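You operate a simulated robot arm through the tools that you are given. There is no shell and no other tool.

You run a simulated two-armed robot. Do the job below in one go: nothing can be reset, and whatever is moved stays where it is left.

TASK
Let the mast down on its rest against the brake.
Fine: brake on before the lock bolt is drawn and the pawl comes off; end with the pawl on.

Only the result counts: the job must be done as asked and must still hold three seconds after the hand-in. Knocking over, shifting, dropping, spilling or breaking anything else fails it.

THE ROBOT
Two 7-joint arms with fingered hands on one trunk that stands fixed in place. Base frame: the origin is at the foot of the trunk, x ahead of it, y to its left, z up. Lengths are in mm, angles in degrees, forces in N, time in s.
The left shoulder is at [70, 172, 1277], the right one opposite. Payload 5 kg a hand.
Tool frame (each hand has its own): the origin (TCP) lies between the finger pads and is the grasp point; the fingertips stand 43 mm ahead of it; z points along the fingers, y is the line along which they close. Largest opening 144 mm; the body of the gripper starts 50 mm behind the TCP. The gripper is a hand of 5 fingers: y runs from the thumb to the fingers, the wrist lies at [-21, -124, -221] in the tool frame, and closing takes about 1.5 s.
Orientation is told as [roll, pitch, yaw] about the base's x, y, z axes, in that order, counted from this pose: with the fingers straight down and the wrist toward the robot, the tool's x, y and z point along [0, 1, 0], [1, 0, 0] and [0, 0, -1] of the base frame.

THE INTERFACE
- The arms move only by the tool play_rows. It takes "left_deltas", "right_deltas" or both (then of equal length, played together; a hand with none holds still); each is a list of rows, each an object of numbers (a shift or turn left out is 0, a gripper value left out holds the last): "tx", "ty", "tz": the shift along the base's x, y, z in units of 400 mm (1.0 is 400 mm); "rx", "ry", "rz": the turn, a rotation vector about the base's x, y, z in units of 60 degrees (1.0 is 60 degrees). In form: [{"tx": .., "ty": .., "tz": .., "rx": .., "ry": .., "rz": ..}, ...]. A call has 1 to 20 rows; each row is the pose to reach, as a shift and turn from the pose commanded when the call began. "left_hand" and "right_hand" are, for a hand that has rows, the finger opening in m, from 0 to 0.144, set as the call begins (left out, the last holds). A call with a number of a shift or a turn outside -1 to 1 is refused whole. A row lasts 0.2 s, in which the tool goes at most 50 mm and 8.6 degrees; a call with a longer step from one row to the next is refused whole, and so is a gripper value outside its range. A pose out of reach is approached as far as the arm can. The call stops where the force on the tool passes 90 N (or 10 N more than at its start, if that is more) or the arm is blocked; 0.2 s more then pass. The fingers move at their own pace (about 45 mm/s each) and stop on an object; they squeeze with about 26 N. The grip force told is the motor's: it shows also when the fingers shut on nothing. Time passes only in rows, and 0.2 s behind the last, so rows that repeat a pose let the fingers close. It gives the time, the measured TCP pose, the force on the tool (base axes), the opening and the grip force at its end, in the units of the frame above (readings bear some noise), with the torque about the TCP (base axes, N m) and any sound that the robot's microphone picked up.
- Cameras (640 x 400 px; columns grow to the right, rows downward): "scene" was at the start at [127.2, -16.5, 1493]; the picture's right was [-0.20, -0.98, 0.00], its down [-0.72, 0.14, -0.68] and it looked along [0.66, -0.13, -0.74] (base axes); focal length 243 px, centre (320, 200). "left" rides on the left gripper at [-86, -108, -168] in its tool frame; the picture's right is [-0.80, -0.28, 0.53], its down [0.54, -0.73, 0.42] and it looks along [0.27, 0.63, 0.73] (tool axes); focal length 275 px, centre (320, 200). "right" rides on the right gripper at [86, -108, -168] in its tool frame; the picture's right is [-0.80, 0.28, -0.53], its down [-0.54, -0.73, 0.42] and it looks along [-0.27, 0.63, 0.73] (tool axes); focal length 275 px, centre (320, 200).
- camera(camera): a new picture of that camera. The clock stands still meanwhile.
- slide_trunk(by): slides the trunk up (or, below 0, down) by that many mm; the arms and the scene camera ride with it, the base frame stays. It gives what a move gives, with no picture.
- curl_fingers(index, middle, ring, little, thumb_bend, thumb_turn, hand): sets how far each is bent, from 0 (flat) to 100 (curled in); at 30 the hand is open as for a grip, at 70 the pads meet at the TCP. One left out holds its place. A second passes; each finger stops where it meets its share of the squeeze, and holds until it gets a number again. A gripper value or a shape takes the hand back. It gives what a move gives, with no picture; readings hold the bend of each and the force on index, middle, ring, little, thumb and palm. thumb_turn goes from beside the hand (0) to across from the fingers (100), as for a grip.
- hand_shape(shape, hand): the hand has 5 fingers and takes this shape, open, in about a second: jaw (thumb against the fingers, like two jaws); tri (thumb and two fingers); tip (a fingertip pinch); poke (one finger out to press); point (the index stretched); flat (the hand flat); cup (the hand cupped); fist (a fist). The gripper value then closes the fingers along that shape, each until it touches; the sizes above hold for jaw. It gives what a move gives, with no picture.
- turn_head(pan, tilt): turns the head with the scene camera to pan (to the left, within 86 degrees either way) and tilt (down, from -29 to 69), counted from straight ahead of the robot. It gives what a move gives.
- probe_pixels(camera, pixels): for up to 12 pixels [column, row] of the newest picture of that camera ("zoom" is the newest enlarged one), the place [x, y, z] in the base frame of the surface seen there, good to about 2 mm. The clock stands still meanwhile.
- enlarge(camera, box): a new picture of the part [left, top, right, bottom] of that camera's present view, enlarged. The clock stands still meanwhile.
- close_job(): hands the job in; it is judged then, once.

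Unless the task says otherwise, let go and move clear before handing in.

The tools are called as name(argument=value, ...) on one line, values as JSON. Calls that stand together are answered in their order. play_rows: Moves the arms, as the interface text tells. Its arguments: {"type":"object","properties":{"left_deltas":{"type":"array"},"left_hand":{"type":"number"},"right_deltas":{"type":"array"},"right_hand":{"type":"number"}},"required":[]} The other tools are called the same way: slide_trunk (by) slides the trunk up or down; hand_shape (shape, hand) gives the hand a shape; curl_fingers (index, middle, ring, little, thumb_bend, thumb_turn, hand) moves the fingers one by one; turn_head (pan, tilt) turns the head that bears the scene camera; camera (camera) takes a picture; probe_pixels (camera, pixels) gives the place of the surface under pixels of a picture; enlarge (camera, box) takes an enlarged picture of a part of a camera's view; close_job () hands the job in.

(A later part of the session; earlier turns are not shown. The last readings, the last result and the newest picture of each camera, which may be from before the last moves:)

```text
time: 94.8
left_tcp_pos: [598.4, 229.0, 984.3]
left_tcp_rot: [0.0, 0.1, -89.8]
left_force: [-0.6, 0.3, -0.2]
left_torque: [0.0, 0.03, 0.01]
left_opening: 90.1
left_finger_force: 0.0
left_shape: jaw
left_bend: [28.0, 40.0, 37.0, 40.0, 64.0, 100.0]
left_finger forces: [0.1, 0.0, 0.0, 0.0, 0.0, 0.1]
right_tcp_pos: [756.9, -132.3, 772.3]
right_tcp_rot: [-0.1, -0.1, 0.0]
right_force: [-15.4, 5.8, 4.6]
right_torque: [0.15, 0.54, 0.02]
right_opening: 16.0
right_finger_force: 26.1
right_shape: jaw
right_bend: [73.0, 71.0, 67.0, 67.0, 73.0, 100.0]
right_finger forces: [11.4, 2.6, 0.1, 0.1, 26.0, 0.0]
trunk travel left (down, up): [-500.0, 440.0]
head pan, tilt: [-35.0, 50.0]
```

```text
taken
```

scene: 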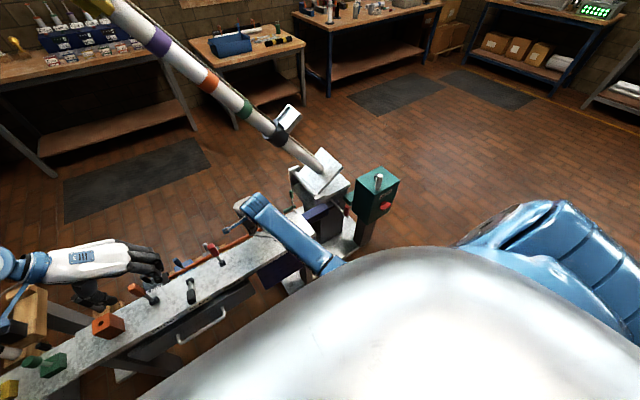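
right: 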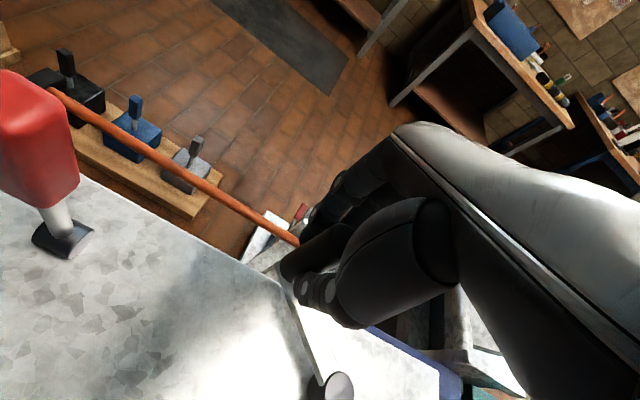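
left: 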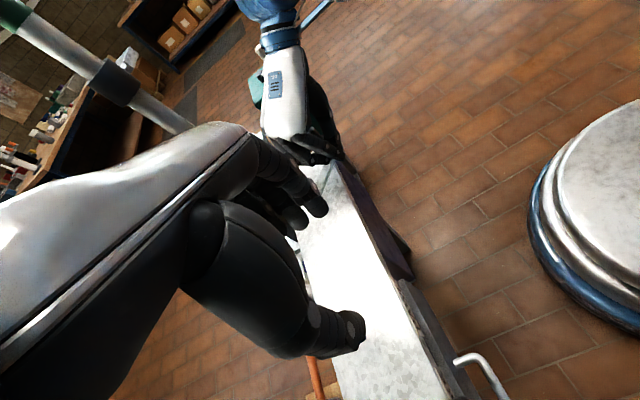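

Mast about 30° down with steady ~16 N. Continuing round the far side of the circle, watching for slip.

play_rows(right_deltas=[{"tx": 0.016, "ty": -0.018}, {"tx": 0.0305, "ty": -0.037}, {"tx": 0.0435, "ty": -0.057}, {"tx": 0.0545, "ty": -0.078}, {"tx": 0.064, "ty": -0.1005}, {"tx": 0.071, "ty": -0.123}, {"tx": 0.076, "ty": -0.147}, {"tx": 0.079, "ty": -0.1705}, {"tx": 0.08, "ty": -0.1945}])

camera(camera="right")

camera(camera="scene")

```text
time: 96.8
left_tcp_pos: [599.0, 232.2, 982.9]
left_tcp_rot: [0.1, 0.2, -89.8]
left_force: [0.2, -0.4, 0.0]
left_torque: [-0.02, -0.01, 0.03]
left_opening: 90.1
left_finger_force: 0.1
left_shape: jaw
left_bend: [28.0, 40.0, 37.0, 40.0, 64.0, 100.0]
left_finger forces: [0.0, 0.0, 0.0, 0.0, 0.0, 0.0]
right_tcp_pos: [787.9, -211.3, 771.9]
right_tcp_rot: [0.0, -0.1, 0.1]
right_force: [-9.1, 12.0, 0.8]
right_torque: [0.4, 0.13, 0.07]
right_opening: 15.5
right_finger_force: 26.2
right_shape: jaw
right_bend: [73.0, 71.0, 67.0, 67.0, 73.0, 100.0]
right_finger forces: [15.7, 0.5, 0.1, 0.0, 21.8, 0.0]
trunk travel left (down, up): [-500.0, 440.0]
head pan, tilt: [-35.0, 50.0]
```

```text
taken
```

right: 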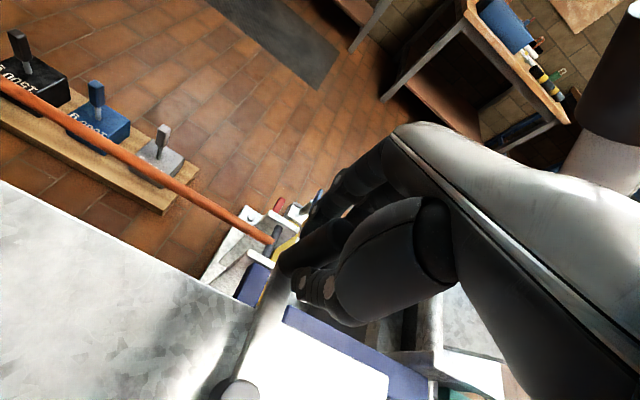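

```text
taken
```

scene: 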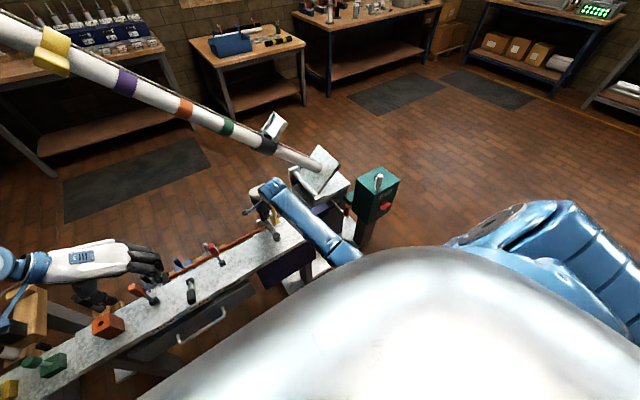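

The mast passes over smoothly. I'll probe it for its current angle before continuing.

probe_pixels(camera="scene", pixels=[[290, 155], [228, 127], [185, 106], [125, 80], [52, 50], [20, 32], [262, 143], [322, 172]])

play_rows(right_deltas=[{"tx": -0.001, "ty": -0.024}, {"tx": -0.004, "ty": -0.0475}, {"tx": -0.009, "ty": -0.0715}, {"tx": -0.016, "ty": -0.094}, {"tx": -0.0255, "ty": -0.1165}, {"tx": -0.0365, "ty": -0.1375}, {"tx": -0.0495, "ty": -0.1575}, {"tx": -0.064, "ty": -0.1765}, {"tx": -0.08, "ty": -0.1945}])

camera(camera="scene")

camera(camera="right")

```text
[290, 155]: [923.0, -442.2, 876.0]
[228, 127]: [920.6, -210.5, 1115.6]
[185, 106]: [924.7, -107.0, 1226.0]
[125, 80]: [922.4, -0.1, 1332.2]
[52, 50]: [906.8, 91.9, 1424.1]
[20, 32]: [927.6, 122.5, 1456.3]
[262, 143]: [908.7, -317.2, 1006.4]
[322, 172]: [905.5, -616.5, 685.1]
```

```text
time: 98.8
left_tcp_pos: [599.4, 229.8, 982.2]
left_tcp_rot: [0.0, 0.2, -89.8]
left_force: [-1.0, -1.0, -0.1]
left_torque: [-0.03, -0.01, 0.01]
left_opening: 89.8
left_finger_force: 0.2
left_shape: jaw
left_bend: [28.0, 40.0, 37.0, 40.0, 64.0, 100.0]
left_finger forces: [0.0, 0.1, 0.0, 0.1, 0.1, 0.0]
right_tcp_pos: [757.6, -288.9, 770.8]
right_tcp_rot: [0.1, -0.1, 0.0]
right_force: [3.2, 11.5, 2.7]
right_torque: [0.43, -0.44, 0.03]
right_opening: 15.6
right_finger_force: 26.1
right_shape: jaw
right_bend: [73.0, 71.0, 67.0, 67.0, 74.0, 100.0]
right_finger forces: [21.3, 0.0, 0.0, 0.1, 16.3, 0.1]
trunk travel left (down, up): [-500.0, 440.0]
head pan, tilt: [-35.0, 50.0]
```

```text
taken
```

scene: 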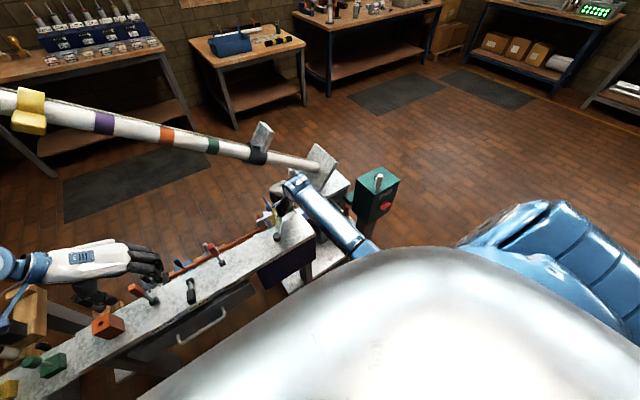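

```text
taken
```

right: 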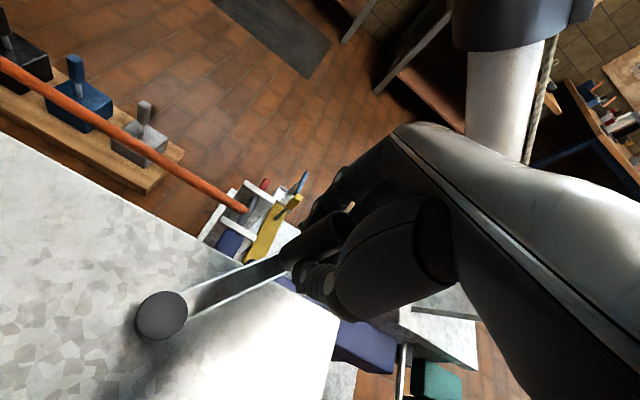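

The mast was at 45° after 224° of crank (5:1), so about 180° of crank remains. Push force is falling (≈10 N) as gravity helps, but the brake still holds. Continuing.

play_rows(right_deltas=[{"tx": -0.018, "ty": -0.016}, {"tx": -0.037, "ty": -0.031}, {"tx": -0.0575, "ty": -0.044}, {"tx": -0.079, "ty": -0.055}, {"tx": -0.101, "ty": -0.064}, {"tx": -0.124, "ty": -0.071}, {"tx": -0.147, "ty": -0.076}, {"tx": -0.171, "ty": -0.0795}, {"tx": -0.195, "ty": -0.0805}])

camera(camera="scene")

camera(camera="right")

```text
time: 100.8
left_tcp_pos: [599.0, 228.4, 983.1]
left_tcp_rot: [0.0, 0.3, -89.8]
left_force: [-0.3, 0.3, 0.5]
left_torque: [0.0, 0.01, 0.01]
left_opening: 90.0
left_finger_force: 0.1
left_shape: jaw
left_bend: [28.0, 40.0, 37.0, 40.0, 64.0, 100.0]
left_finger forces: [0.0, 0.0, 0.1, 0.1, 0.0, 0.0]
right_tcp_pos: [679.4, -323.8, 770.9]
right_tcp_rot: [0.0, -0.2, -0.1]
right_force: [12.5, -16.4, 10.2]
right_torque: [-0.32, -0.84, -0.26]
right_opening: 16.5
right_finger_force: 25.6
right_shape: jaw
right_bend: [73.0, 72.0, 67.0, 67.0, 76.0, 100.0]
right_finger forces: [22.9, 12.2, 0.0, 0.0, 14.0, 0.0]
trunk travel left (down, up): [-500.0, 440.0]
head pan, tilt: [-35.0, 50.0]
```

```text
taken
```

scene: 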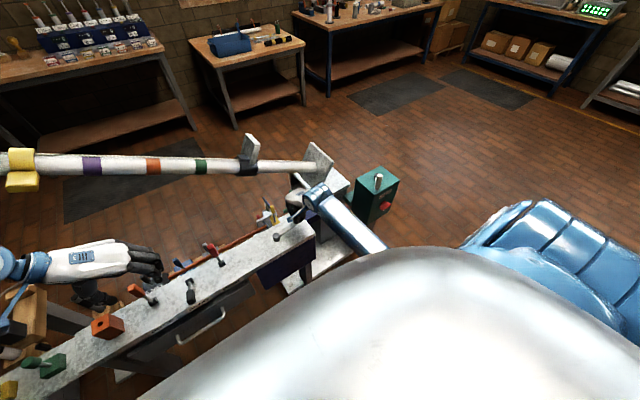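

```text
taken
```

right: 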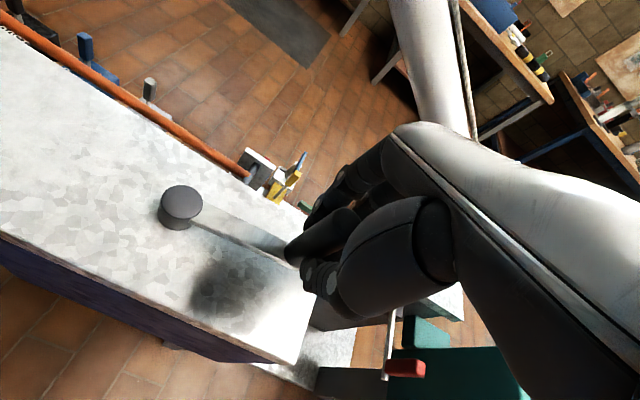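

Mast about 62° down. I'll crank 45° more, then inspect the rest area before landing it.

play_rows(right_deltas=[{"tx": -0.024, "ty": 0.001}, {"tx": -0.048, "ty": 0.004}, {"tx": -0.071, "ty": 0.009}, {"tx": -0.094, "ty": 0.0165}, {"tx": -0.116, "ty": 0.026}, {"tx": -0.1375, "ty": 0.037}, {"tx": -0.158, "ty": 0.05}])

turn_head(pan=25, tilt=40)

camera(camera="scene")

camera(camera="right")

```text
time: 102.4
left_tcp_pos: [598.4, 227.1, 984.5]
left_tcp_rot: [0.0, 0.4, -89.9]
left_force: [0.0, -0.3, -0.2]
left_torque: [-0.02, -0.02, 0.02]
left_opening: 89.9
left_finger_force: 0.0
left_shape: jaw
left_bend: [28.0, 40.0, 37.0, 40.0, 64.0, 100.0]
left_finger forces: [0.1, 0.0, 0.0, 0.1, 0.0, 0.1]
right_tcp_pos: [612.3, -305.6, 770.0]
right_tcp_rot: [0.0, 0.1, -0.2]
right_force: [-17.7, -40.7, 10.5]
right_torque: [-1.0, 0.38, -0.22]
right_opening: 15.7
right_finger_force: 26.2
right_shape: jaw
right_bend: [73.0, 72.0, 67.0, 67.0, 76.0, 100.0]
right_finger forces: [17.8, 45.5, 0.0, 0.1, 26.1, 0.0]
trunk travel left (down, up): [-500.0, 440.0]
head pan, tilt: [-35.0, 50.0]
```

```text
time: 103.7
left_tcp_pos: [597.9, 228.3, 984.3]
left_tcp_rot: [0.1, 0.4, -89.9]
left_force: [0.5, 0.9, 0.1]
left_torque: [0.0, 0.01, 0.01]
left_opening: 90.0
left_finger_force: 0.1
left_shape: jaw
left_bend: [28.0, 40.0, 37.0, 40.0, 64.0, 100.0]
left_finger forces: [0.0, 0.0, 0.1, 0.0, 0.1, 0.1]
right_tcp_pos: [613.9, -303.3, 769.3]
right_tcp_rot: [0.1, 0.0, -0.1]
right_force: [-27.5, -37.6, 3.7]
right_torque: [-0.93, 0.85, -0.04]
right_opening: 14.7
right_finger_force: 26.2
right_shape: jaw
right_bend: [73.0, 72.0, 67.0, 67.0, 75.0, 100.0]
right_finger forces: [19.2, 49.5, 0.0, 0.0, 28.2, 0.0]
trunk travel left (down, up): [-500.0, 440.0]
head pan, tilt: [25.0, 40.0]
```

```text
taken
```

scene: 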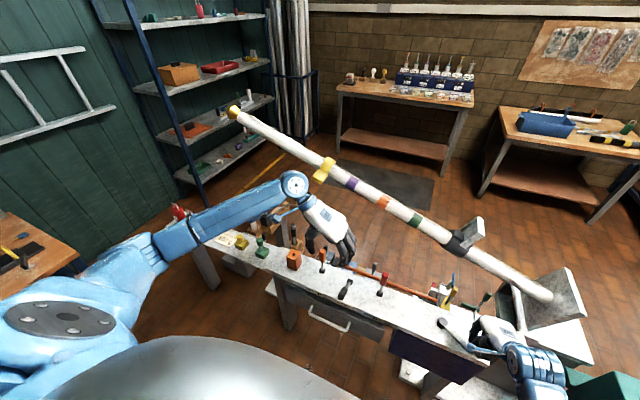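

```text
taken
```

right: 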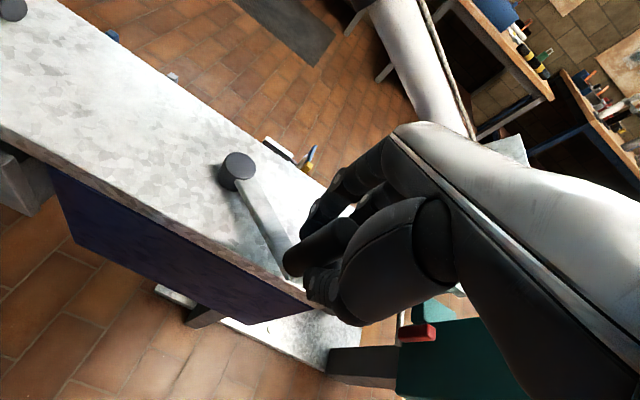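

The grip has drifted: about 45 N radial stress, because the pin slid slightly sideways in the fingers. I'll probe the pin and hub, and the mast against the rest.

probe_pixels(camera="right", pixels=[[239, 165], [290, 262], [265, 230], [285, 275], [250, 195], [300, 255]])

probe_pixels(camera="scene", pixels=[[415, 220], [385, 202], [350, 183], [325, 170], [270, 135], [240, 115], [500, 270], [460, 243], [480, 232], [443, 322], [322, 178]])

enlarge(camera="scene", box=[160, 160, 360, 290])

```text
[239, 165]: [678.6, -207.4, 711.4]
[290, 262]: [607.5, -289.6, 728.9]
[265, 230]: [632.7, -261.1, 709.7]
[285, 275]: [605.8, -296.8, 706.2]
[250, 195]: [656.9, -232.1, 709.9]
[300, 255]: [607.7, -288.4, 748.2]
```

```text
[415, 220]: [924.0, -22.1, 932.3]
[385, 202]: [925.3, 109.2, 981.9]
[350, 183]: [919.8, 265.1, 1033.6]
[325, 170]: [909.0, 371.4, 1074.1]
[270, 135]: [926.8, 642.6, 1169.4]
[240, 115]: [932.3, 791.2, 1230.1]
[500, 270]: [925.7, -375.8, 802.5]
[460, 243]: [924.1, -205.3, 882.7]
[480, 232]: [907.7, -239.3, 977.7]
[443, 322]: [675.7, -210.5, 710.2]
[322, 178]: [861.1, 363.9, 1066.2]
```

```text
3.08 times, centred on (260, 225) of scene
```

zoom: 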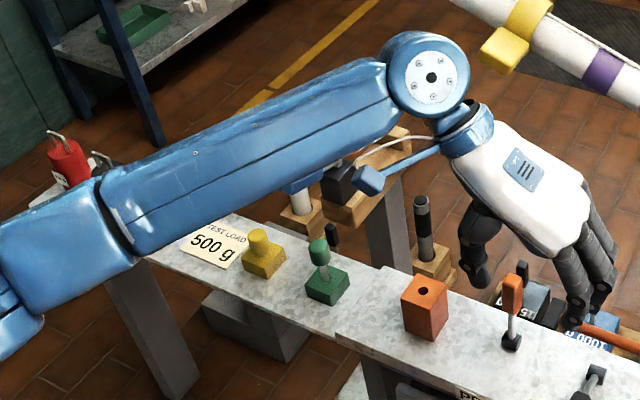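

The mast is at 20° above horizontal. I'll re-seat the right grip on the pin (≈(616,-301)) and meanwhile shift the left hand so the rest becomes visible.

play_rows(right_deltas=[{}, {}, {}, {}, {"tx": 0.004, "ty": 0.004}, {"tx": 0.004, "ty": 0.004}], right_hand=0.05, left_deltas=[{"ty": -0.1}, {"ty": -0.2}, {"ty": -0.3}, {"ty": -0.35}, {"ty": -0.35}, {"ty": -0.35}])

camera(camera="right")

camera(camera="scene")

enlarge(camera="scene", box=[160, 130, 360, 290])

```text
time: 105.1
left_tcp_pos: [599.9, 88.5, 981.6]
left_tcp_rot: [0.0, 0.3, -89.8]
left_force: [0.8, -0.4, -0.4]
left_torque: [0.01, 0.0, 0.04]
left_opening: 90.0
left_finger_force: 0.2
left_shape: jaw
left_bend: [28.0, 40.0, 37.0, 40.0, 64.0, 100.0]
left_finger forces: [0.0, 0.0, 0.0, 0.0, 0.0, 0.0]
right_tcp_pos: [617.0, -299.7, 770.6]
right_tcp_rot: [0.1, 0.0, 0.0]
right_force: [-0.6, -0.1, 0.3]
right_torque: [0.03, -0.01, 0.01]
right_opening: 49.4
right_finger_force: 0.1
right_shape: jaw
right_bend: [74.0, 52.0, 49.0, 46.0, 74.0, 100.0]
right_finger forces: [0.0, 0.1, 0.1, 0.0, 0.0, 0.0]
trunk travel left (down, up): [-500.0, 440.0]
head pan, tilt: [25.0, 40.0]
```

```text
taken
```

right: 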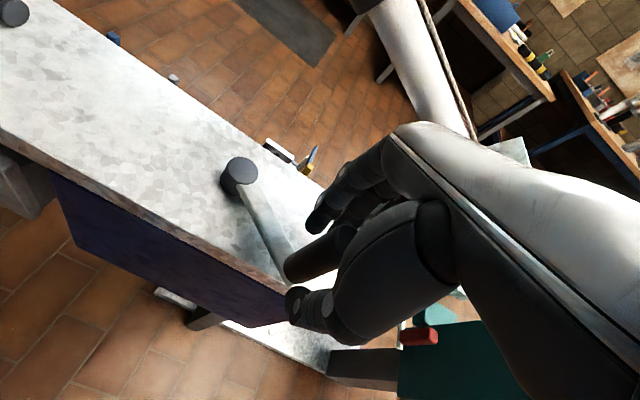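

```text
taken
```

scene: 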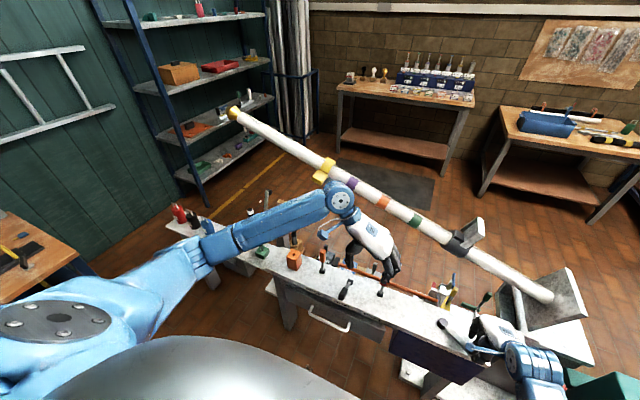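

```text
2.50 times, centred on (260, 210) of scene
```

zoom: 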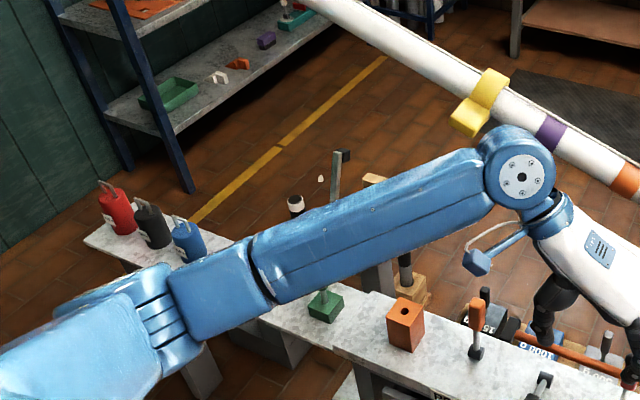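

Brake holds the mast with the hand released. I'll move the left arm further left so the head camera can see the rest, while re-closing the right grip.

play_rows(left_deltas=[{"ty": 0.1}, {"ty": 0.2}, {"ty": 0.3}, {"ty": 0.4}, {"ty": 0.5}, {"ty": 0.6}, {"ty": 0.7}, {"ty": 0.8}, {"ty": 0.9}, {"ty": 1.0}], right_deltas=[{}, {}, {}, {}, {}, {}, {}, {}, {}, {}], right_hand=0.0)

camera(camera="scene")

enlarge(camera="scene", box=[200, 150, 360, 270])

```text
time: 107.3
left_tcp_pos: [599.5, 491.5, 980.4]
left_tcp_rot: [0.1, 0.3, -90.0]
left_force: [0.6, -0.4, 0.7]
left_torque: [-0.01, 0.04, -0.02]
left_opening: 90.0
left_finger_force: 0.0
left_shape: jaw
left_bend: [28.0, 40.0, 37.0, 40.0, 64.0, 100.0]
left_finger forces: [0.0, 0.0, 0.1, 0.0, 0.0, 0.0]
right_tcp_pos: [616.8, -299.0, 770.3]
right_tcp_rot: [0.0, 0.0, 0.0]
right_force: [-8.9, 5.3, -3.6]
right_torque: [0.14, 0.28, 0.0]
right_opening: 17.4
right_finger_force: 25.7
right_shape: jaw
right_bend: [72.0, 69.0, 70.0, 70.0, 74.0, 100.0]
right_finger forces: [13.1, 4.3, 0.1, 0.0, 25.4, 0.0]
trunk travel left (down, up): [-500.0, 440.0]
head pan, tilt: [25.0, 40.0]
```

```text
taken
```

scene: 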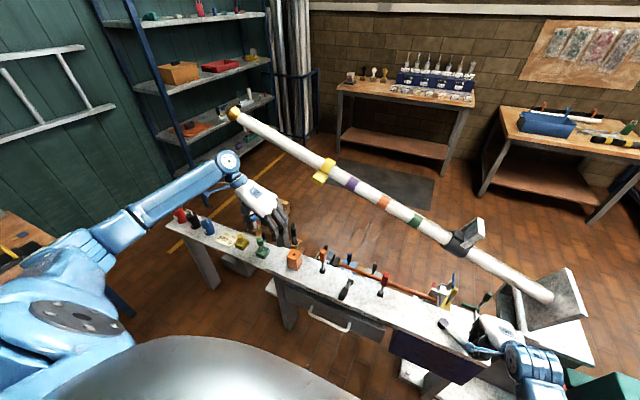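

```text
3.33 times, centred on (280, 210) of scene
```

zoom: 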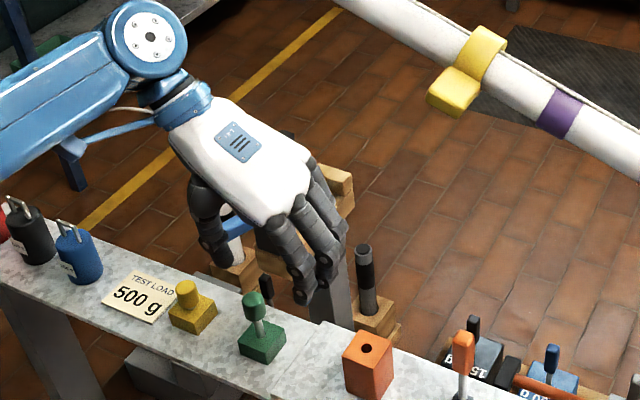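

play_rows(left_deltas=[{"ty": 0.1}, {"ty": 0.2}, {"ty": 0.3}, {"ty": 0.4, "tx": -0.05}, {"ty": 0.45, "tx": -0.1}])

camera(camera="scene")

enlarge(camera="scene", box=[200, 160, 340, 260])

```text
time: 108.5
left_tcp_pos: [560.4, 669.6, 981.1]
left_tcp_rot: [0.0, 0.3, -89.8]
left_force: [0.2, 0.3, 0.5]
left_torque: [0.0, 0.01, 0.02]
left_opening: 90.0
left_finger_force: 0.0
left_shape: jaw
left_bend: [28.0, 40.0, 37.0, 40.0, 64.0, 100.0]
left_finger forces: [0.1, 0.0, 0.0, 0.1, 0.0, 0.0]
right_tcp_pos: [616.3, -298.4, 769.4]
right_tcp_rot: [0.0, 0.0, 0.0]
right_force: [-8.7, 6.4, -6.3]
right_torque: [0.22, 0.26, 0.0]
right_opening: 17.5
right_finger_force: 25.9
right_shape: jaw
right_bend: [72.0, 69.0, 70.0, 70.0, 74.0, 100.0]
right_finger forces: [13.9, 4.3, 0.0, 0.1, 24.8, 0.1]
trunk travel left (down, up): [-500.0, 440.0]
head pan, tilt: [25.0, 40.0]
```

```text
taken
```

scene: 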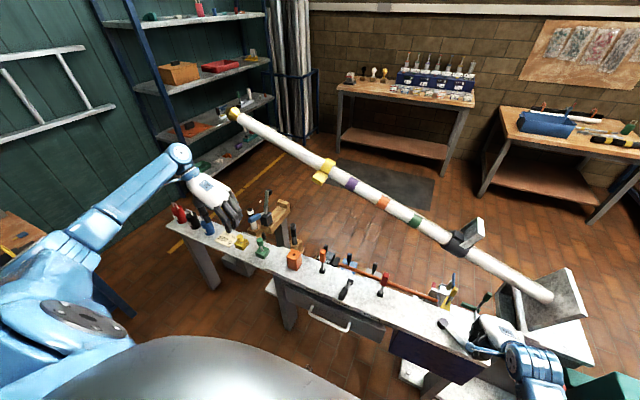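

```text
4.00 times, centred on (270, 210) of scene
```

zoom: 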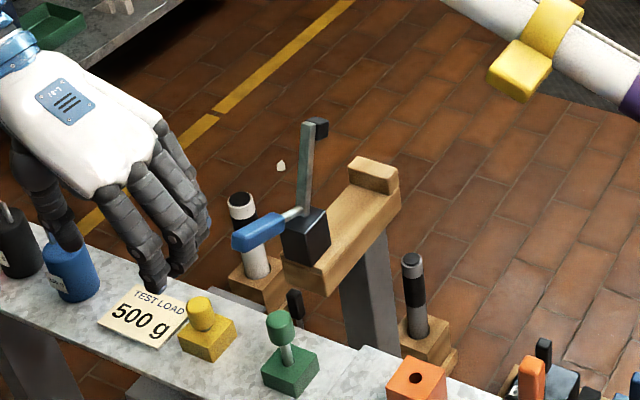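

The rest is clear to see now: wooden beam with end stop, keeper arm upright. I'll probe the gap where the mast will land.

probe_pixels(camera="zoom", pixels=[[308, 140], [322, 127], [305, 200], [318, 215], [325, 235], [310, 215], [350, 215], [370, 190], [375, 165], [335, 245], [360, 205], [260, 230]])

probe_pixels(camera="scene", pixels=[[300, 150], [296, 155], [304, 146], [280, 138], [276, 143], [284, 134], [320, 180], [326, 178]])

```text
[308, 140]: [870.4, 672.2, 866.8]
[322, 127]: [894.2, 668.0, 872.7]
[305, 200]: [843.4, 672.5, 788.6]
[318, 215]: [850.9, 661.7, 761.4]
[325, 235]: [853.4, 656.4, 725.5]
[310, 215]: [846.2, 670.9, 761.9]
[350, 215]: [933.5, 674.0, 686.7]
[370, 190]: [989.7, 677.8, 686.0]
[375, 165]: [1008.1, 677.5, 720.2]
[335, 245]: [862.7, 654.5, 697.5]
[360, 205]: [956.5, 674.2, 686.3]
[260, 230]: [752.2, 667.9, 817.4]
```

```text
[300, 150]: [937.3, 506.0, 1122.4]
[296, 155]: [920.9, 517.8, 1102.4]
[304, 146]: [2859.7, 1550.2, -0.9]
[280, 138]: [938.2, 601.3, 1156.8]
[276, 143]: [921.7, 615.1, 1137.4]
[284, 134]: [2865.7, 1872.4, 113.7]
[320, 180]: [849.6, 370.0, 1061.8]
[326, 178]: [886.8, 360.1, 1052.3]
```

The mast (x≈920–970) will land between the block (x≈855) and stop (x≈995), keeper clear. Continuing to crank 55°.

play_rows(right_deltas=[{"tx": -0.0175, "ty": 0.0135}, {"tx": -0.035, "ty": 0.029}, {"tx": -0.051, "ty": 0.047}, {"tx": -0.065, "ty": 0.0655}, {"tx": -0.078, "ty": 0.085}, {"tx": -0.089, "ty": 0.106}, {"tx": -0.098, "ty": 0.128}, {"tx": -0.105, "ty": 0.15}, {"tx": -0.11, "ty": 0.173}, {"tx": -0.113, "ty": 0.197}, {"tx": -0.114, "ty": 0.22}])

camera(camera="scene")

camera(camera="right")

enlarge(camera="scene", box=[200, 140, 340, 260])

```text
time: 110.9
left_tcp_pos: [559.8, 668.7, 981.5]
left_tcp_rot: [-0.1, 0.4, -89.9]
left_force: [-0.2, 0.8, 1.1]
left_torque: [0.03, 0.01, 0.01]
left_opening: 89.9
left_finger_force: 0.0
left_shape: jaw
left_bend: [28.0, 40.0, 37.0, 40.0, 64.0, 100.0]
left_finger forces: [0.0, 0.0, 0.0, 0.0, 0.0, 0.1]
right_tcp_pos: [571.0, -211.2, 770.2]
right_tcp_rot: [0.0, -0.1, -0.1]
right_force: [-6.7, -6.9, 0.7]
right_torque: [-0.25, 0.13, 0.0]
right_opening: 17.2
right_finger_force: 25.9
right_shape: jaw
right_bend: [72.0, 68.0, 70.0, 70.0, 74.0, 100.0]
right_finger forces: [12.7, 10.8, 0.0, 0.0, 25.0, 0.0]
trunk travel left (down, up): [-500.0, 440.0]
head pan, tilt: [25.0, 40.0]
```

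```text
taken
```

scene: 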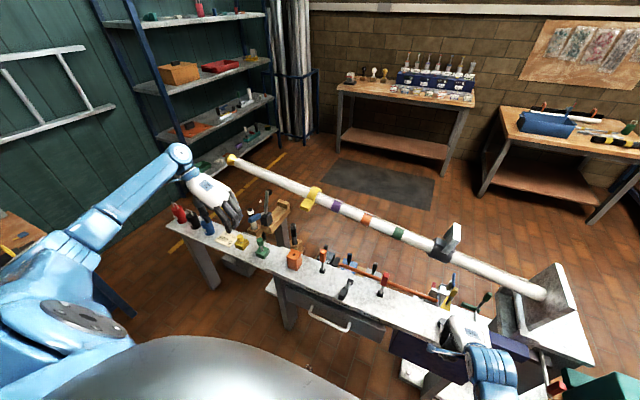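

```text
taken
```

right: 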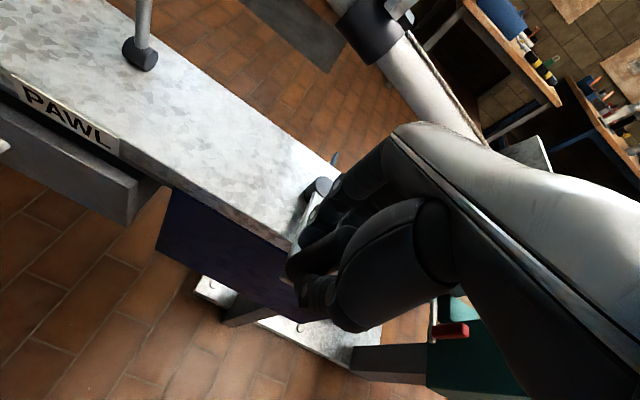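

```text
3.33 times, centred on (270, 200) of scene
```

zoom: 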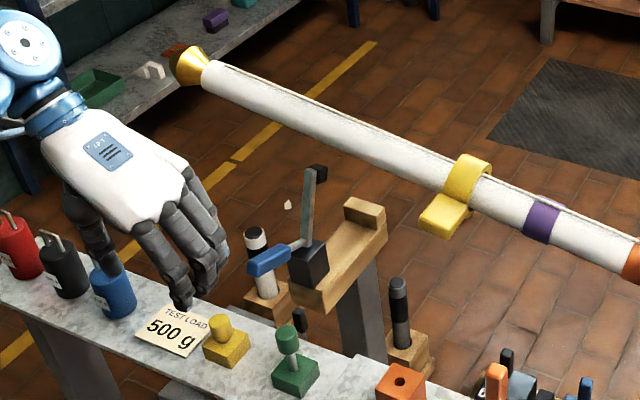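

Mast about 9° above horizontal with light force. Before landing, I'll probe the black cylinder (zoom (400,300)) and other things below the mast, and the mast itself.

probe_pixels(camera="zoom", pixels=[[398, 285], [400, 320], [405, 350], [257, 235], [265, 280], [440, 215], [425, 222], [475, 180], [210, 85], [300, 120], [420, 175], [185, 65]])

probe_pixels(camera="scene", pixels=[[400, 233], [470, 262], [520, 285], [450, 232], [440, 252], [312, 200], [372, 255], [445, 285]])

```text
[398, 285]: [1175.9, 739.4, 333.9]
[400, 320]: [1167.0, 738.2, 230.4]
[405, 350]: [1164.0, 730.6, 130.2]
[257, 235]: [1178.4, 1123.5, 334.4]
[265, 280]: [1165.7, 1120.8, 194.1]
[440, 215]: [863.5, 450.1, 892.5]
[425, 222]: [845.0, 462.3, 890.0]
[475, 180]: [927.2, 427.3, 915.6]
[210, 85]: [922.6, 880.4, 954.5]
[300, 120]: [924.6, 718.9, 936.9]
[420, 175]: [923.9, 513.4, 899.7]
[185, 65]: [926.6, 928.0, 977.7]
```

```text
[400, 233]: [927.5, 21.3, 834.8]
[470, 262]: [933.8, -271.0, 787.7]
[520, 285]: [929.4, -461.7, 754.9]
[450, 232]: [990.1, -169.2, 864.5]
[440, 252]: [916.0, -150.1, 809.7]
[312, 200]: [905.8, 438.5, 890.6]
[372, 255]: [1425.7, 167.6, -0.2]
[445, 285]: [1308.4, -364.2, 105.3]
```

Nothing stands in the landing path; about 10° remains (≈50° of crank). I'll crank 35° more.

play_rows(right_deltas=[{"tx": 0.001, "ty": 0.0235}, {"tx": 0.004, "ty": 0.047}, {"tx": 0.009, "ty": 0.07}, {"tx": 0.016, "ty": 0.092}, {"tx": 0.025, "ty": 0.114}, {"tx": 0.036, "ty": 0.135}, {"tx": 0.049, "ty": 0.155}])

camera(camera="scene")

enlarge(camera="scene", box=[200, 140, 340, 260])

camera(camera="right")

```text
time: 112.5
left_tcp_pos: [559.8, 670.1, 981.0]
left_tcp_rot: [0.1, 0.4, -89.8]
left_force: [-0.1, 0.2, -0.2]
left_torque: [0.0, 0.0, 0.03]
left_opening: 89.8
left_finger_force: 0.0
left_shape: jaw
left_bend: [28.0, 40.0, 37.0, 40.0, 64.0, 100.0]
left_finger forces: [0.0, 0.0, 0.0, 0.0, 0.0, 0.0]
right_tcp_pos: [590.7, -147.5, 769.9]
right_tcp_rot: [0.0, 0.1, 0.0]
right_force: [-11.2, -0.6, -3.9]
right_torque: [-0.02, 0.4, -0.03]
right_opening: 17.4
right_finger_force: 25.8
right_shape: jaw
right_bend: [72.0, 68.0, 70.0, 70.0, 74.0, 100.0]
right_finger forces: [13.3, 7.8, 0.0, 0.1, 26.7, 0.0]
trunk travel left (down, up): [-500.0, 440.0]
head pan, tilt: [25.0, 40.0]
```

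```text
taken
```

scene: 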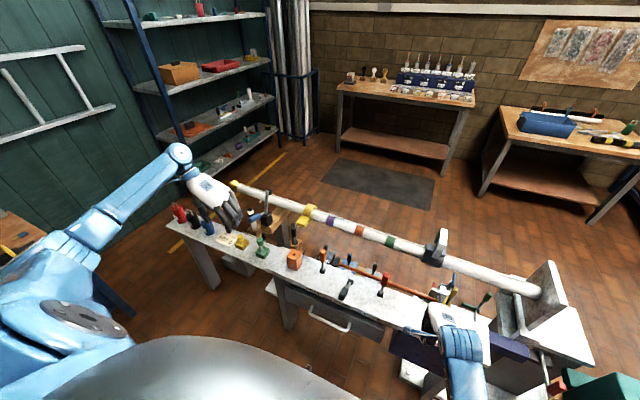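

```text
3.33 times, centred on (270, 200) of scene
```

zoom: 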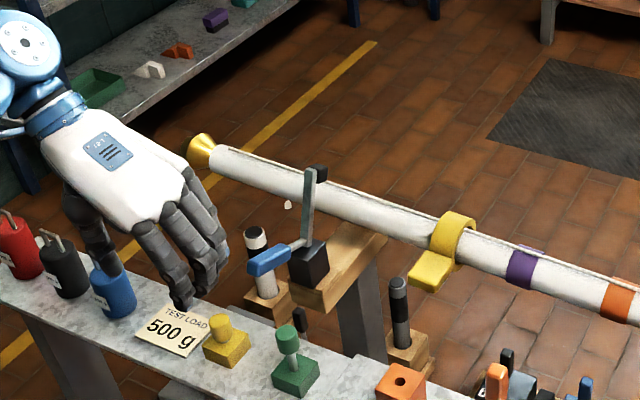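

```text
taken
```

right: 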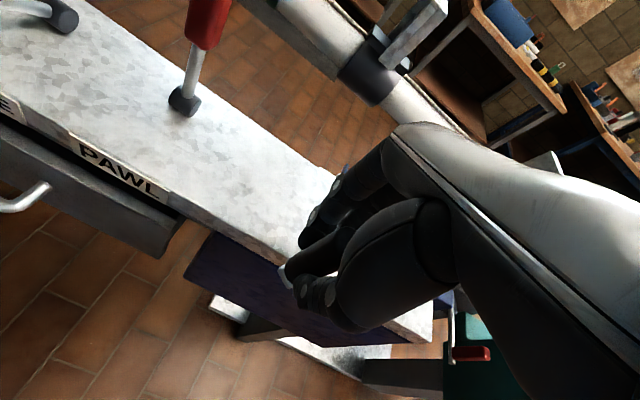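

Nearly down. I'll ease it in small steps and watch for the landing.

play_rows(right_deltas=[{"tx": 0.007, "ty": 0.0095}, {"tx": 0.0145, "ty": 0.019}, {"tx": 0.022, "ty": 0.028}, {"tx": 0.022, "ty": 0.028}])

enlarge(camera="scene", box=[220, 160, 340, 240])

probe_pixels(camera="zoom", pixels=[[350, 140], [270, 110], [200, 85], [370, 165], [375, 175], [385, 185], [430, 175], [560, 230]])

```text
time: 113.5
left_tcp_pos: [558.0, 669.3, 981.5]
left_tcp_rot: [0.0, 0.2, -89.7]
left_force: [-1.0, -0.6, 0.1]
left_torque: [0.03, -0.02, 0.01]
left_opening: 89.9
left_finger_force: 0.1
left_shape: jaw
left_bend: [28.0, 40.0, 37.0, 40.0, 64.0, 100.0]
left_finger forces: [0.0, 0.0, 0.0, 0.1, 0.0, 0.0]
right_tcp_pos: [598.6, -136.6, 770.5]
right_tcp_rot: [0.1, -0.1, 0.0]
right_force: [-10.8, 2.6, -5.0]
right_torque: [0.1, 0.37, -0.02]
right_opening: 17.4
right_finger_force: 26.2
right_shape: jaw
right_bend: [72.0, 69.0, 70.0, 70.0, 74.0, 100.0]
right_finger forces: [14.5, 6.2, 0.0, 0.0, 25.9, 0.0]
trunk travel left (down, up): [-500.0, 440.0]
head pan, tilt: [25.0, 40.0]
```

```text
5.00 times, centred on (280, 200) of scene
```

zoom: 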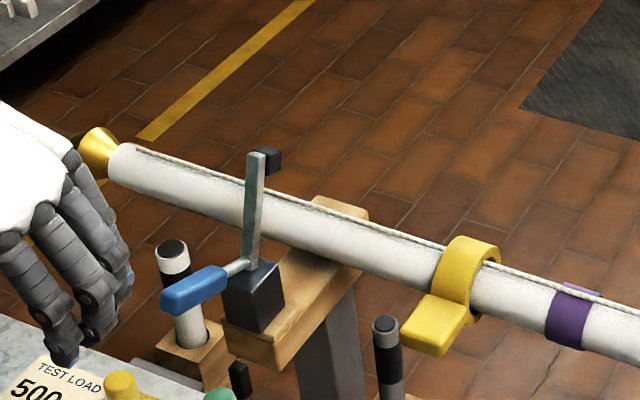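

```text
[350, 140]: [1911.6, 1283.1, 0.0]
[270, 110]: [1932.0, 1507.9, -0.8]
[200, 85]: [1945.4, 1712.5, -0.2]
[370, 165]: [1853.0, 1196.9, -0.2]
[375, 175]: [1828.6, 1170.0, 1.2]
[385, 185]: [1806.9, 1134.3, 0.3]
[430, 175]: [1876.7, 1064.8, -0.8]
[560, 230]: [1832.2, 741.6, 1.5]
```

probe_pixels(camera="zoom", pixels=[[330, 225], [200, 185], [380, 245], [330, 255], [300, 280], [355, 250], [520, 290], [345, 200], [600, 330]])

```text
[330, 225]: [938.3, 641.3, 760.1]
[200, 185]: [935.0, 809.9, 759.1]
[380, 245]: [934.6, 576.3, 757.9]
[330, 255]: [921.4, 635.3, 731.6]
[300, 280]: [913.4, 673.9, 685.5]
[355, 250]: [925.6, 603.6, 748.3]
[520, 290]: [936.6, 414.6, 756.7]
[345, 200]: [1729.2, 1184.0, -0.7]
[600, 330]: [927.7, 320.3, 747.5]
```

About 20 mm remains above the seat (z 686). I'll continue in small steps.

play_rows(right_deltas=[{"tx": 0.004, "ty": 0.004}, {"tx": 0.008, "ty": 0.008}, {"tx": 0.012, "ty": 0.012}, {"tx": 0.016, "ty": 0.0155}, {"tx": 0.016, "ty": 0.0155}])

enlarge(camera="scene", box=[220, 160, 340, 240])

probe_pixels(camera="zoom", pixels=[[330, 230], [200, 190], [380, 250], [330, 258], [520, 295], [310, 275]])

```text
time: 114.7
left_tcp_pos: [558.8, 668.7, 982.9]
left_tcp_rot: [0.0, 0.3, -89.8]
left_force: [0.5, -0.3, -0.2]
left_torque: [0.01, -0.01, -0.03]
left_opening: 89.8
left_finger_force: 0.0
left_shape: jaw
left_bend: [28.0, 40.0, 37.0, 40.0, 64.0, 100.0]
left_finger forces: [0.0, 0.1, 0.0, 0.1, 0.0, 0.1]
right_tcp_pos: [605.8, -131.4, 770.0]
right_tcp_rot: [0.1, 0.0, 0.0]
right_force: [-15.8, 2.7, -4.0]
right_torque: [0.07, 0.58, -0.05]
right_opening: 17.0
right_finger_force: 25.7
right_shape: jaw
right_bend: [72.0, 69.0, 70.0, 70.0, 74.0, 100.0]
right_finger forces: [12.7, 5.8, 0.0, 0.0, 27.8, 0.0]
trunk travel left (down, up): [-500.0, 440.0]
head pan, tilt: [25.0, 40.0]
```

```text
5.00 times, centred on (280, 200) of scene
```

zoom: 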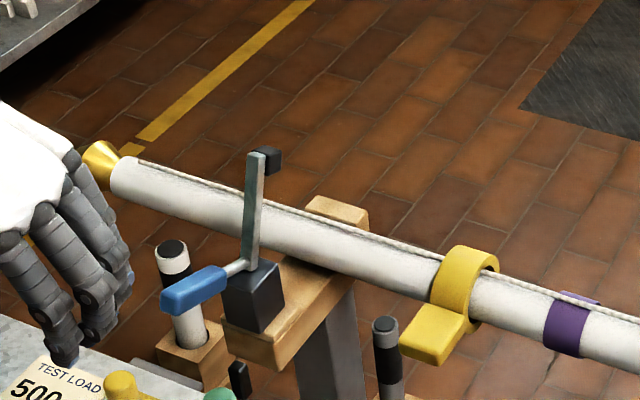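

```text
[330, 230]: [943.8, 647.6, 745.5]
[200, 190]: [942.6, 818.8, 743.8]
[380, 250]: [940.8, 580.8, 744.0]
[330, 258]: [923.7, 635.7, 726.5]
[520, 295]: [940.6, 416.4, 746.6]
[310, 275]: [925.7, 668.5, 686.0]
```

play_rows(right_deltas=[{"tx": 0.0045, "ty": 0.004}, {"tx": 0.009, "ty": 0.0078}, {"tx": 0.0135, "ty": 0.011}, {"tx": 0.0135, "ty": 0.011}])

enlarge(camera="scene", box=[220, 160, 340, 240])

probe_pixels(camera="zoom", pixels=[[330, 230], [200, 190], [380, 250], [330, 258], [520, 295], [310, 275]])

```text
time: 115.7
left_tcp_pos: [559.1, 669.6, 983.7]
left_tcp_rot: [0.1, 0.3, -89.9]
left_force: [0.0, -0.3, 0.9]
left_torque: [0.03, -0.02, 0.01]
left_opening: 90.1
left_finger_force: 0.1
left_shape: jaw
left_bend: [28.0, 40.0, 37.0, 40.0, 64.0, 100.0]
left_finger forces: [0.0, 0.0, 0.0, 0.0, 0.0, 0.0]
right_tcp_pos: [609.9, -127.6, 771.0]
right_tcp_rot: [0.0, 0.0, -0.2]
right_force: [-26.4, -8.0, -1.5]
right_torque: [-0.25, 0.92, -0.02]
right_opening: 17.6
right_finger_force: 26.0
right_shape: jaw
right_bend: [72.0, 71.0, 70.0, 70.0, 73.0, 100.0]
right_finger forces: [7.0, 6.1, 0.0, 0.0, 32.5, 0.1]
trunk travel left (down, up): [-500.0, 440.0]
head pan, tilt: [25.0, 40.0]
```

```text
5.00 times, centred on (280, 200) of scene
```

zoom: 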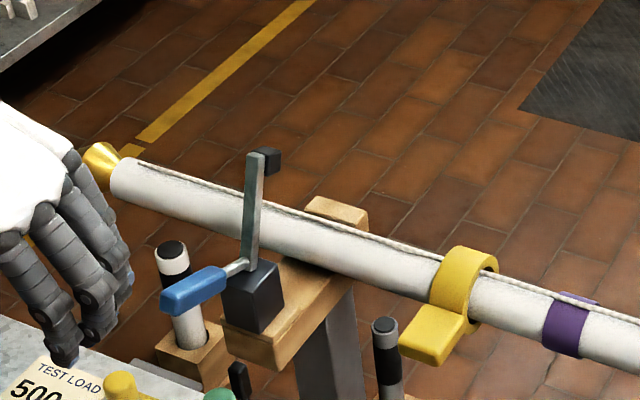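

```text
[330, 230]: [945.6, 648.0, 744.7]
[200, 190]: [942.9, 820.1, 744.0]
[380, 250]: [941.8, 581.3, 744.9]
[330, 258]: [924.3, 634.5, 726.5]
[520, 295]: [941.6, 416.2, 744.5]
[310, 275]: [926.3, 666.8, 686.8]
```

Force rose to 27 N with hardly any mast movement, so it seems landed. I'll nudge a few mm more to confirm that it doesn't move further.

play_rows(right_deltas=[{"tx": 0.005, "ty": 0.0035}, {"tx": 0.01, "ty": 0.007}, {"tx": 0.01, "ty": 0.007}])

enlarge(camera="scene", box=[245, 180, 305, 230])

probe_pixels(camera="scene", pixels=[[286, 206], [260, 198], [296, 210], [324, 219]])

```text
time: 116.5
left_tcp_pos: [557.4, 668.7, 983.7]
left_tcp_rot: [0.1, 0.3, -89.8]
left_force: [0.0, -0.4, -0.4]
left_torque: [0.0, 0.0, 0.01]
left_opening: 89.9
left_finger_force: 0.1
left_shape: jaw
left_bend: [28.0, 40.0, 37.0, 40.0, 64.0, 100.0]
left_finger forces: [0.1, 0.0, 0.0, 0.0, 0.0, 0.1]
right_tcp_pos: [613.5, -125.5, 771.0]
right_tcp_rot: [0.0, -0.1, 0.0]
right_force: [-30.3, -13.8, 3.7]
right_torque: [-0.42, 1.1, 0.01]
right_opening: 18.0
right_finger_force: 26.1
right_shape: jaw
right_bend: [73.0, 71.0, 70.0, 70.0, 72.0, 100.0]
right_finger forces: [3.0, 4.3, 0.0, 0.0, 35.4, 0.0]
trunk travel left (down, up): [-500.0, 440.0]
head pan, tilt: [25.0, 40.0]
```

```text
8.00 times, centred on (275, 205) of scene
```

zoom: 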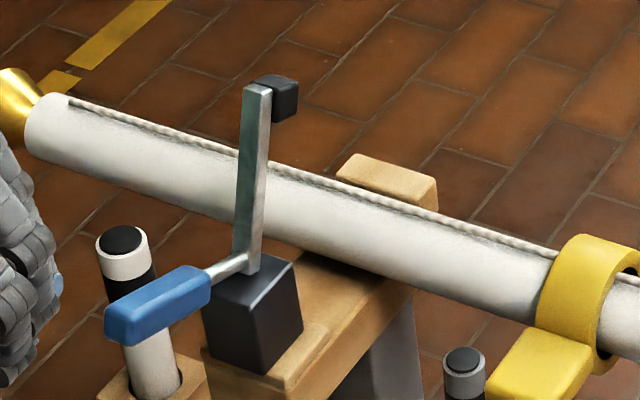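

```text
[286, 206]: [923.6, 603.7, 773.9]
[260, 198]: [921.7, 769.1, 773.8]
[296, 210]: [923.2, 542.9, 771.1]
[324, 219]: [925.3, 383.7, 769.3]
```

The mast rests on the beam and doesn't move with 33 N more on the crank. I'll release the crank and lift the right hand away to the right.

play_rows(right_deltas=[{"tx": -0.012, "ty": -0.008}, {"tx": -0.012, "ty": -0.008}, {"tx": -0.012, "ty": -0.008}, {"tx": -0.012, "ty": -0.008}, {"tx": -0.012, "ty": -0.008}, {"tx": -0.012, "ty": -0.008, "tz": 0.1}, {"tx": -0.012, "ty": -0.008, "tz": 0.2}, {"tx": -0.03, "ty": -0.1, "tz": 0.25}, {"tx": -0.05, "ty": -0.2, "tz": 0.3}, {"tx": -0.08, "ty": -0.3, "tz": 0.32}, {"tx": -0.1, "ty": -0.4, "tz": 0.32}, {"tx": -0.1, "ty": -0.5, "tz": 0.32}, {"tx": -0.1, "ty": -0.6, "tz": 0.32}, {"tx": -0.1, "ty": -0.7, "tz": 0.32}], right_hand=0.09)

play_rows(left_deltas=[{"ty": -0.1}, {"ty": -0.2}, {"ty": -0.3}, {"ty": -0.4}, {"ty": -0.5, "tx": 0.05}, {"ty": -0.6, "tx": 0.1}, {"ty": -0.7, "tx": 0.15}, {"ty": -0.8, "tx": 0.2}, {"ty": -0.9, "tx": 0.25}, {"ty": -1.0, "tx": 0.3}])

camera(camera="scene")

```text
time: 119.5
left_tcp_pos: [559.7, 667.3, 981.7]
left_tcp_rot: [0.0, 0.3, -89.8]
left_force: [0.5, -0.3, 0.0]
left_torque: [0.0, 0.02, 0.01]
left_opening: 89.7
left_finger_force: 0.0
left_shape: jaw
left_bend: [28.0, 40.0, 37.0, 40.0, 64.0, 100.0]
left_finger forces: [0.0, 0.0, 0.0, 0.0, 0.0, 0.0]
right_tcp_pos: [577.8, -405.3, 897.7]
right_tcp_rot: [0.0, 0.0, -0.1]
right_force: [-0.2, -0.5, -0.2]
right_torque: [0.02, -0.01, 0.05]
right_opening: 90.0
right_finger_force: 0.1
right_shape: jaw
right_bend: [28.0, 40.0, 37.0, 40.0, 64.0, 100.0]
right_finger forces: [0.0, 0.0, 0.1, 0.0, 0.1, 0.0]
trunk travel left (down, up): [-500.0, 440.0]
head pan, tilt: [25.0, 40.0]
```

```text
time: 121.7
left_tcp_pos: [680.8, 269.7, 981.6]
left_tcp_rot: [0.0, 0.4, -89.8]
left_force: [0.6, 0.2, -0.1]
left_torque: [0.0, 0.02, -0.03]
left_opening: 90.0
left_finger_force: 0.0
left_shape: jaw
left_bend: [28.0, 40.0, 37.0, 40.0, 64.0, 100.0]
left_finger forces: [0.1, 0.0, 0.1, 0.0, 0.1, 0.0]
right_tcp_pos: [577.0, -404.9, 896.6]
right_tcp_rot: [0.1, 0.0, 0.0]
right_force: [-0.4, 0.6, -0.8]
right_torque: [0.04, 0.08, -0.01]
right_opening: 90.1
right_finger_force: 0.0
right_shape: jaw
right_bend: [28.0, 40.0, 37.0, 40.0, 64.0, 100.0]
right_finger forces: [0.0, 0.1, 0.0, 0.0, 0.0, 0.0]
trunk travel left (down, up): [-500.0, 440.0]
head pan, tilt: [25.0, 40.0]
```

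```text
taken
```

scene: 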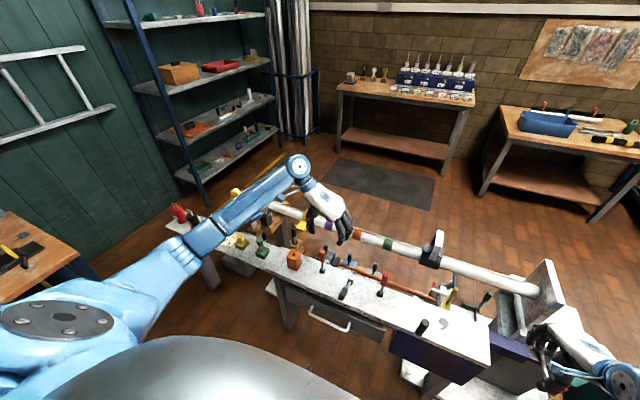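

Now the pawl: I'll bring the left hand back over the PAWL knob (upright at (694,29)).

play_rows(left_deltas=[{"tx": 0.005, "ty": -0.1}, {"tx": 0.01, "ty": -0.2}, {"tx": 0.02, "ty": -0.3}, {"tx": 0.028, "ty": -0.4}, {"tx": 0.028, "ty": -0.5}, {"tx": 0.028, "ty": -0.6}, {"tx": 0.028, "ty": -0.6, "tz": -0.1}, {"tx": 0.028, "ty": -0.6, "tz": -0.18}])

camera(camera="left")

enlarge(camera="left", box=[240, 160, 440, 380])

```text
time: 123.5
left_tcp_pos: [692.4, 28.2, 908.6]
left_tcp_rot: [0.1, 0.3, -90.0]
left_force: [1.2, 0.2, -0.2]
left_torque: [0.05, 0.01, 0.02]
left_opening: 90.2
left_finger_force: 0.1
left_shape: jaw
left_bend: [28.0, 40.0, 37.0, 40.0, 64.0, 100.0]
left_finger forces: [0.0, 0.0, 0.0, 0.0, 0.0, 0.1]
right_tcp_pos: [575.7, -403.9, 896.9]
right_tcp_rot: [0.0, 0.0, 0.0]
right_force: [0.1, -0.5, 1.3]
right_torque: [-0.01, 0.01, 0.03]
right_opening: 90.0
right_finger_force: 0.1
right_shape: jaw
right_bend: [28.0, 40.0, 37.0, 40.0, 64.0, 100.0]
right_finger forces: [0.1, 0.0, 0.1, 0.1, 0.0, 0.0]
trunk travel left (down, up): [-500.0, 440.0]
head pan, tilt: [25.0, 40.0]
```

```text
taken
```

left: 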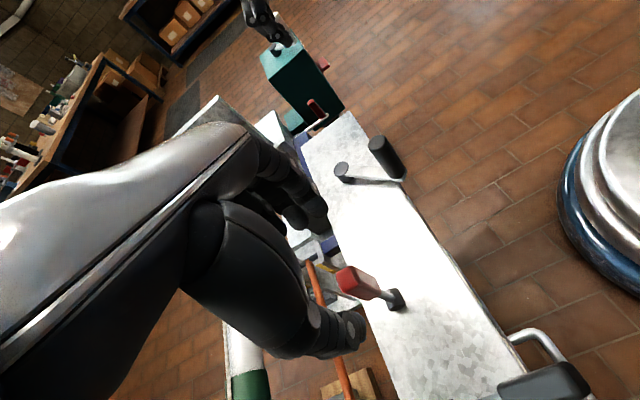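

```text
1.82 times, centred on (340, 270) of left
```

zoom: 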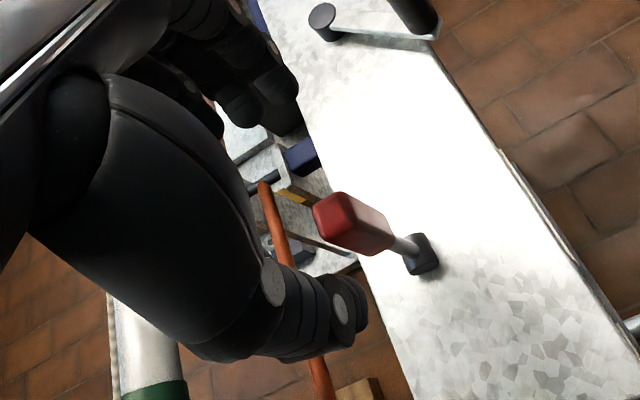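

The red knob is between the fingers and thumb. I'll probe it for the final alignment.

probe_pixels(camera="left", pixels=[[350, 278], [343, 270], [365, 290], [397, 300], [300, 222], [320, 210], [345, 330], [385, 155], [345, 172]])

```text
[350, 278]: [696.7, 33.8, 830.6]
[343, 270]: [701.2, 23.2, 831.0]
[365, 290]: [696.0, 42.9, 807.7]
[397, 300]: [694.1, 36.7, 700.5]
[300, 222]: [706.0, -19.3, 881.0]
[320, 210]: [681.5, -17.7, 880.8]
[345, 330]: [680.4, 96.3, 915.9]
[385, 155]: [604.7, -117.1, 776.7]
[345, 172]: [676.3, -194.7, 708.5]
```

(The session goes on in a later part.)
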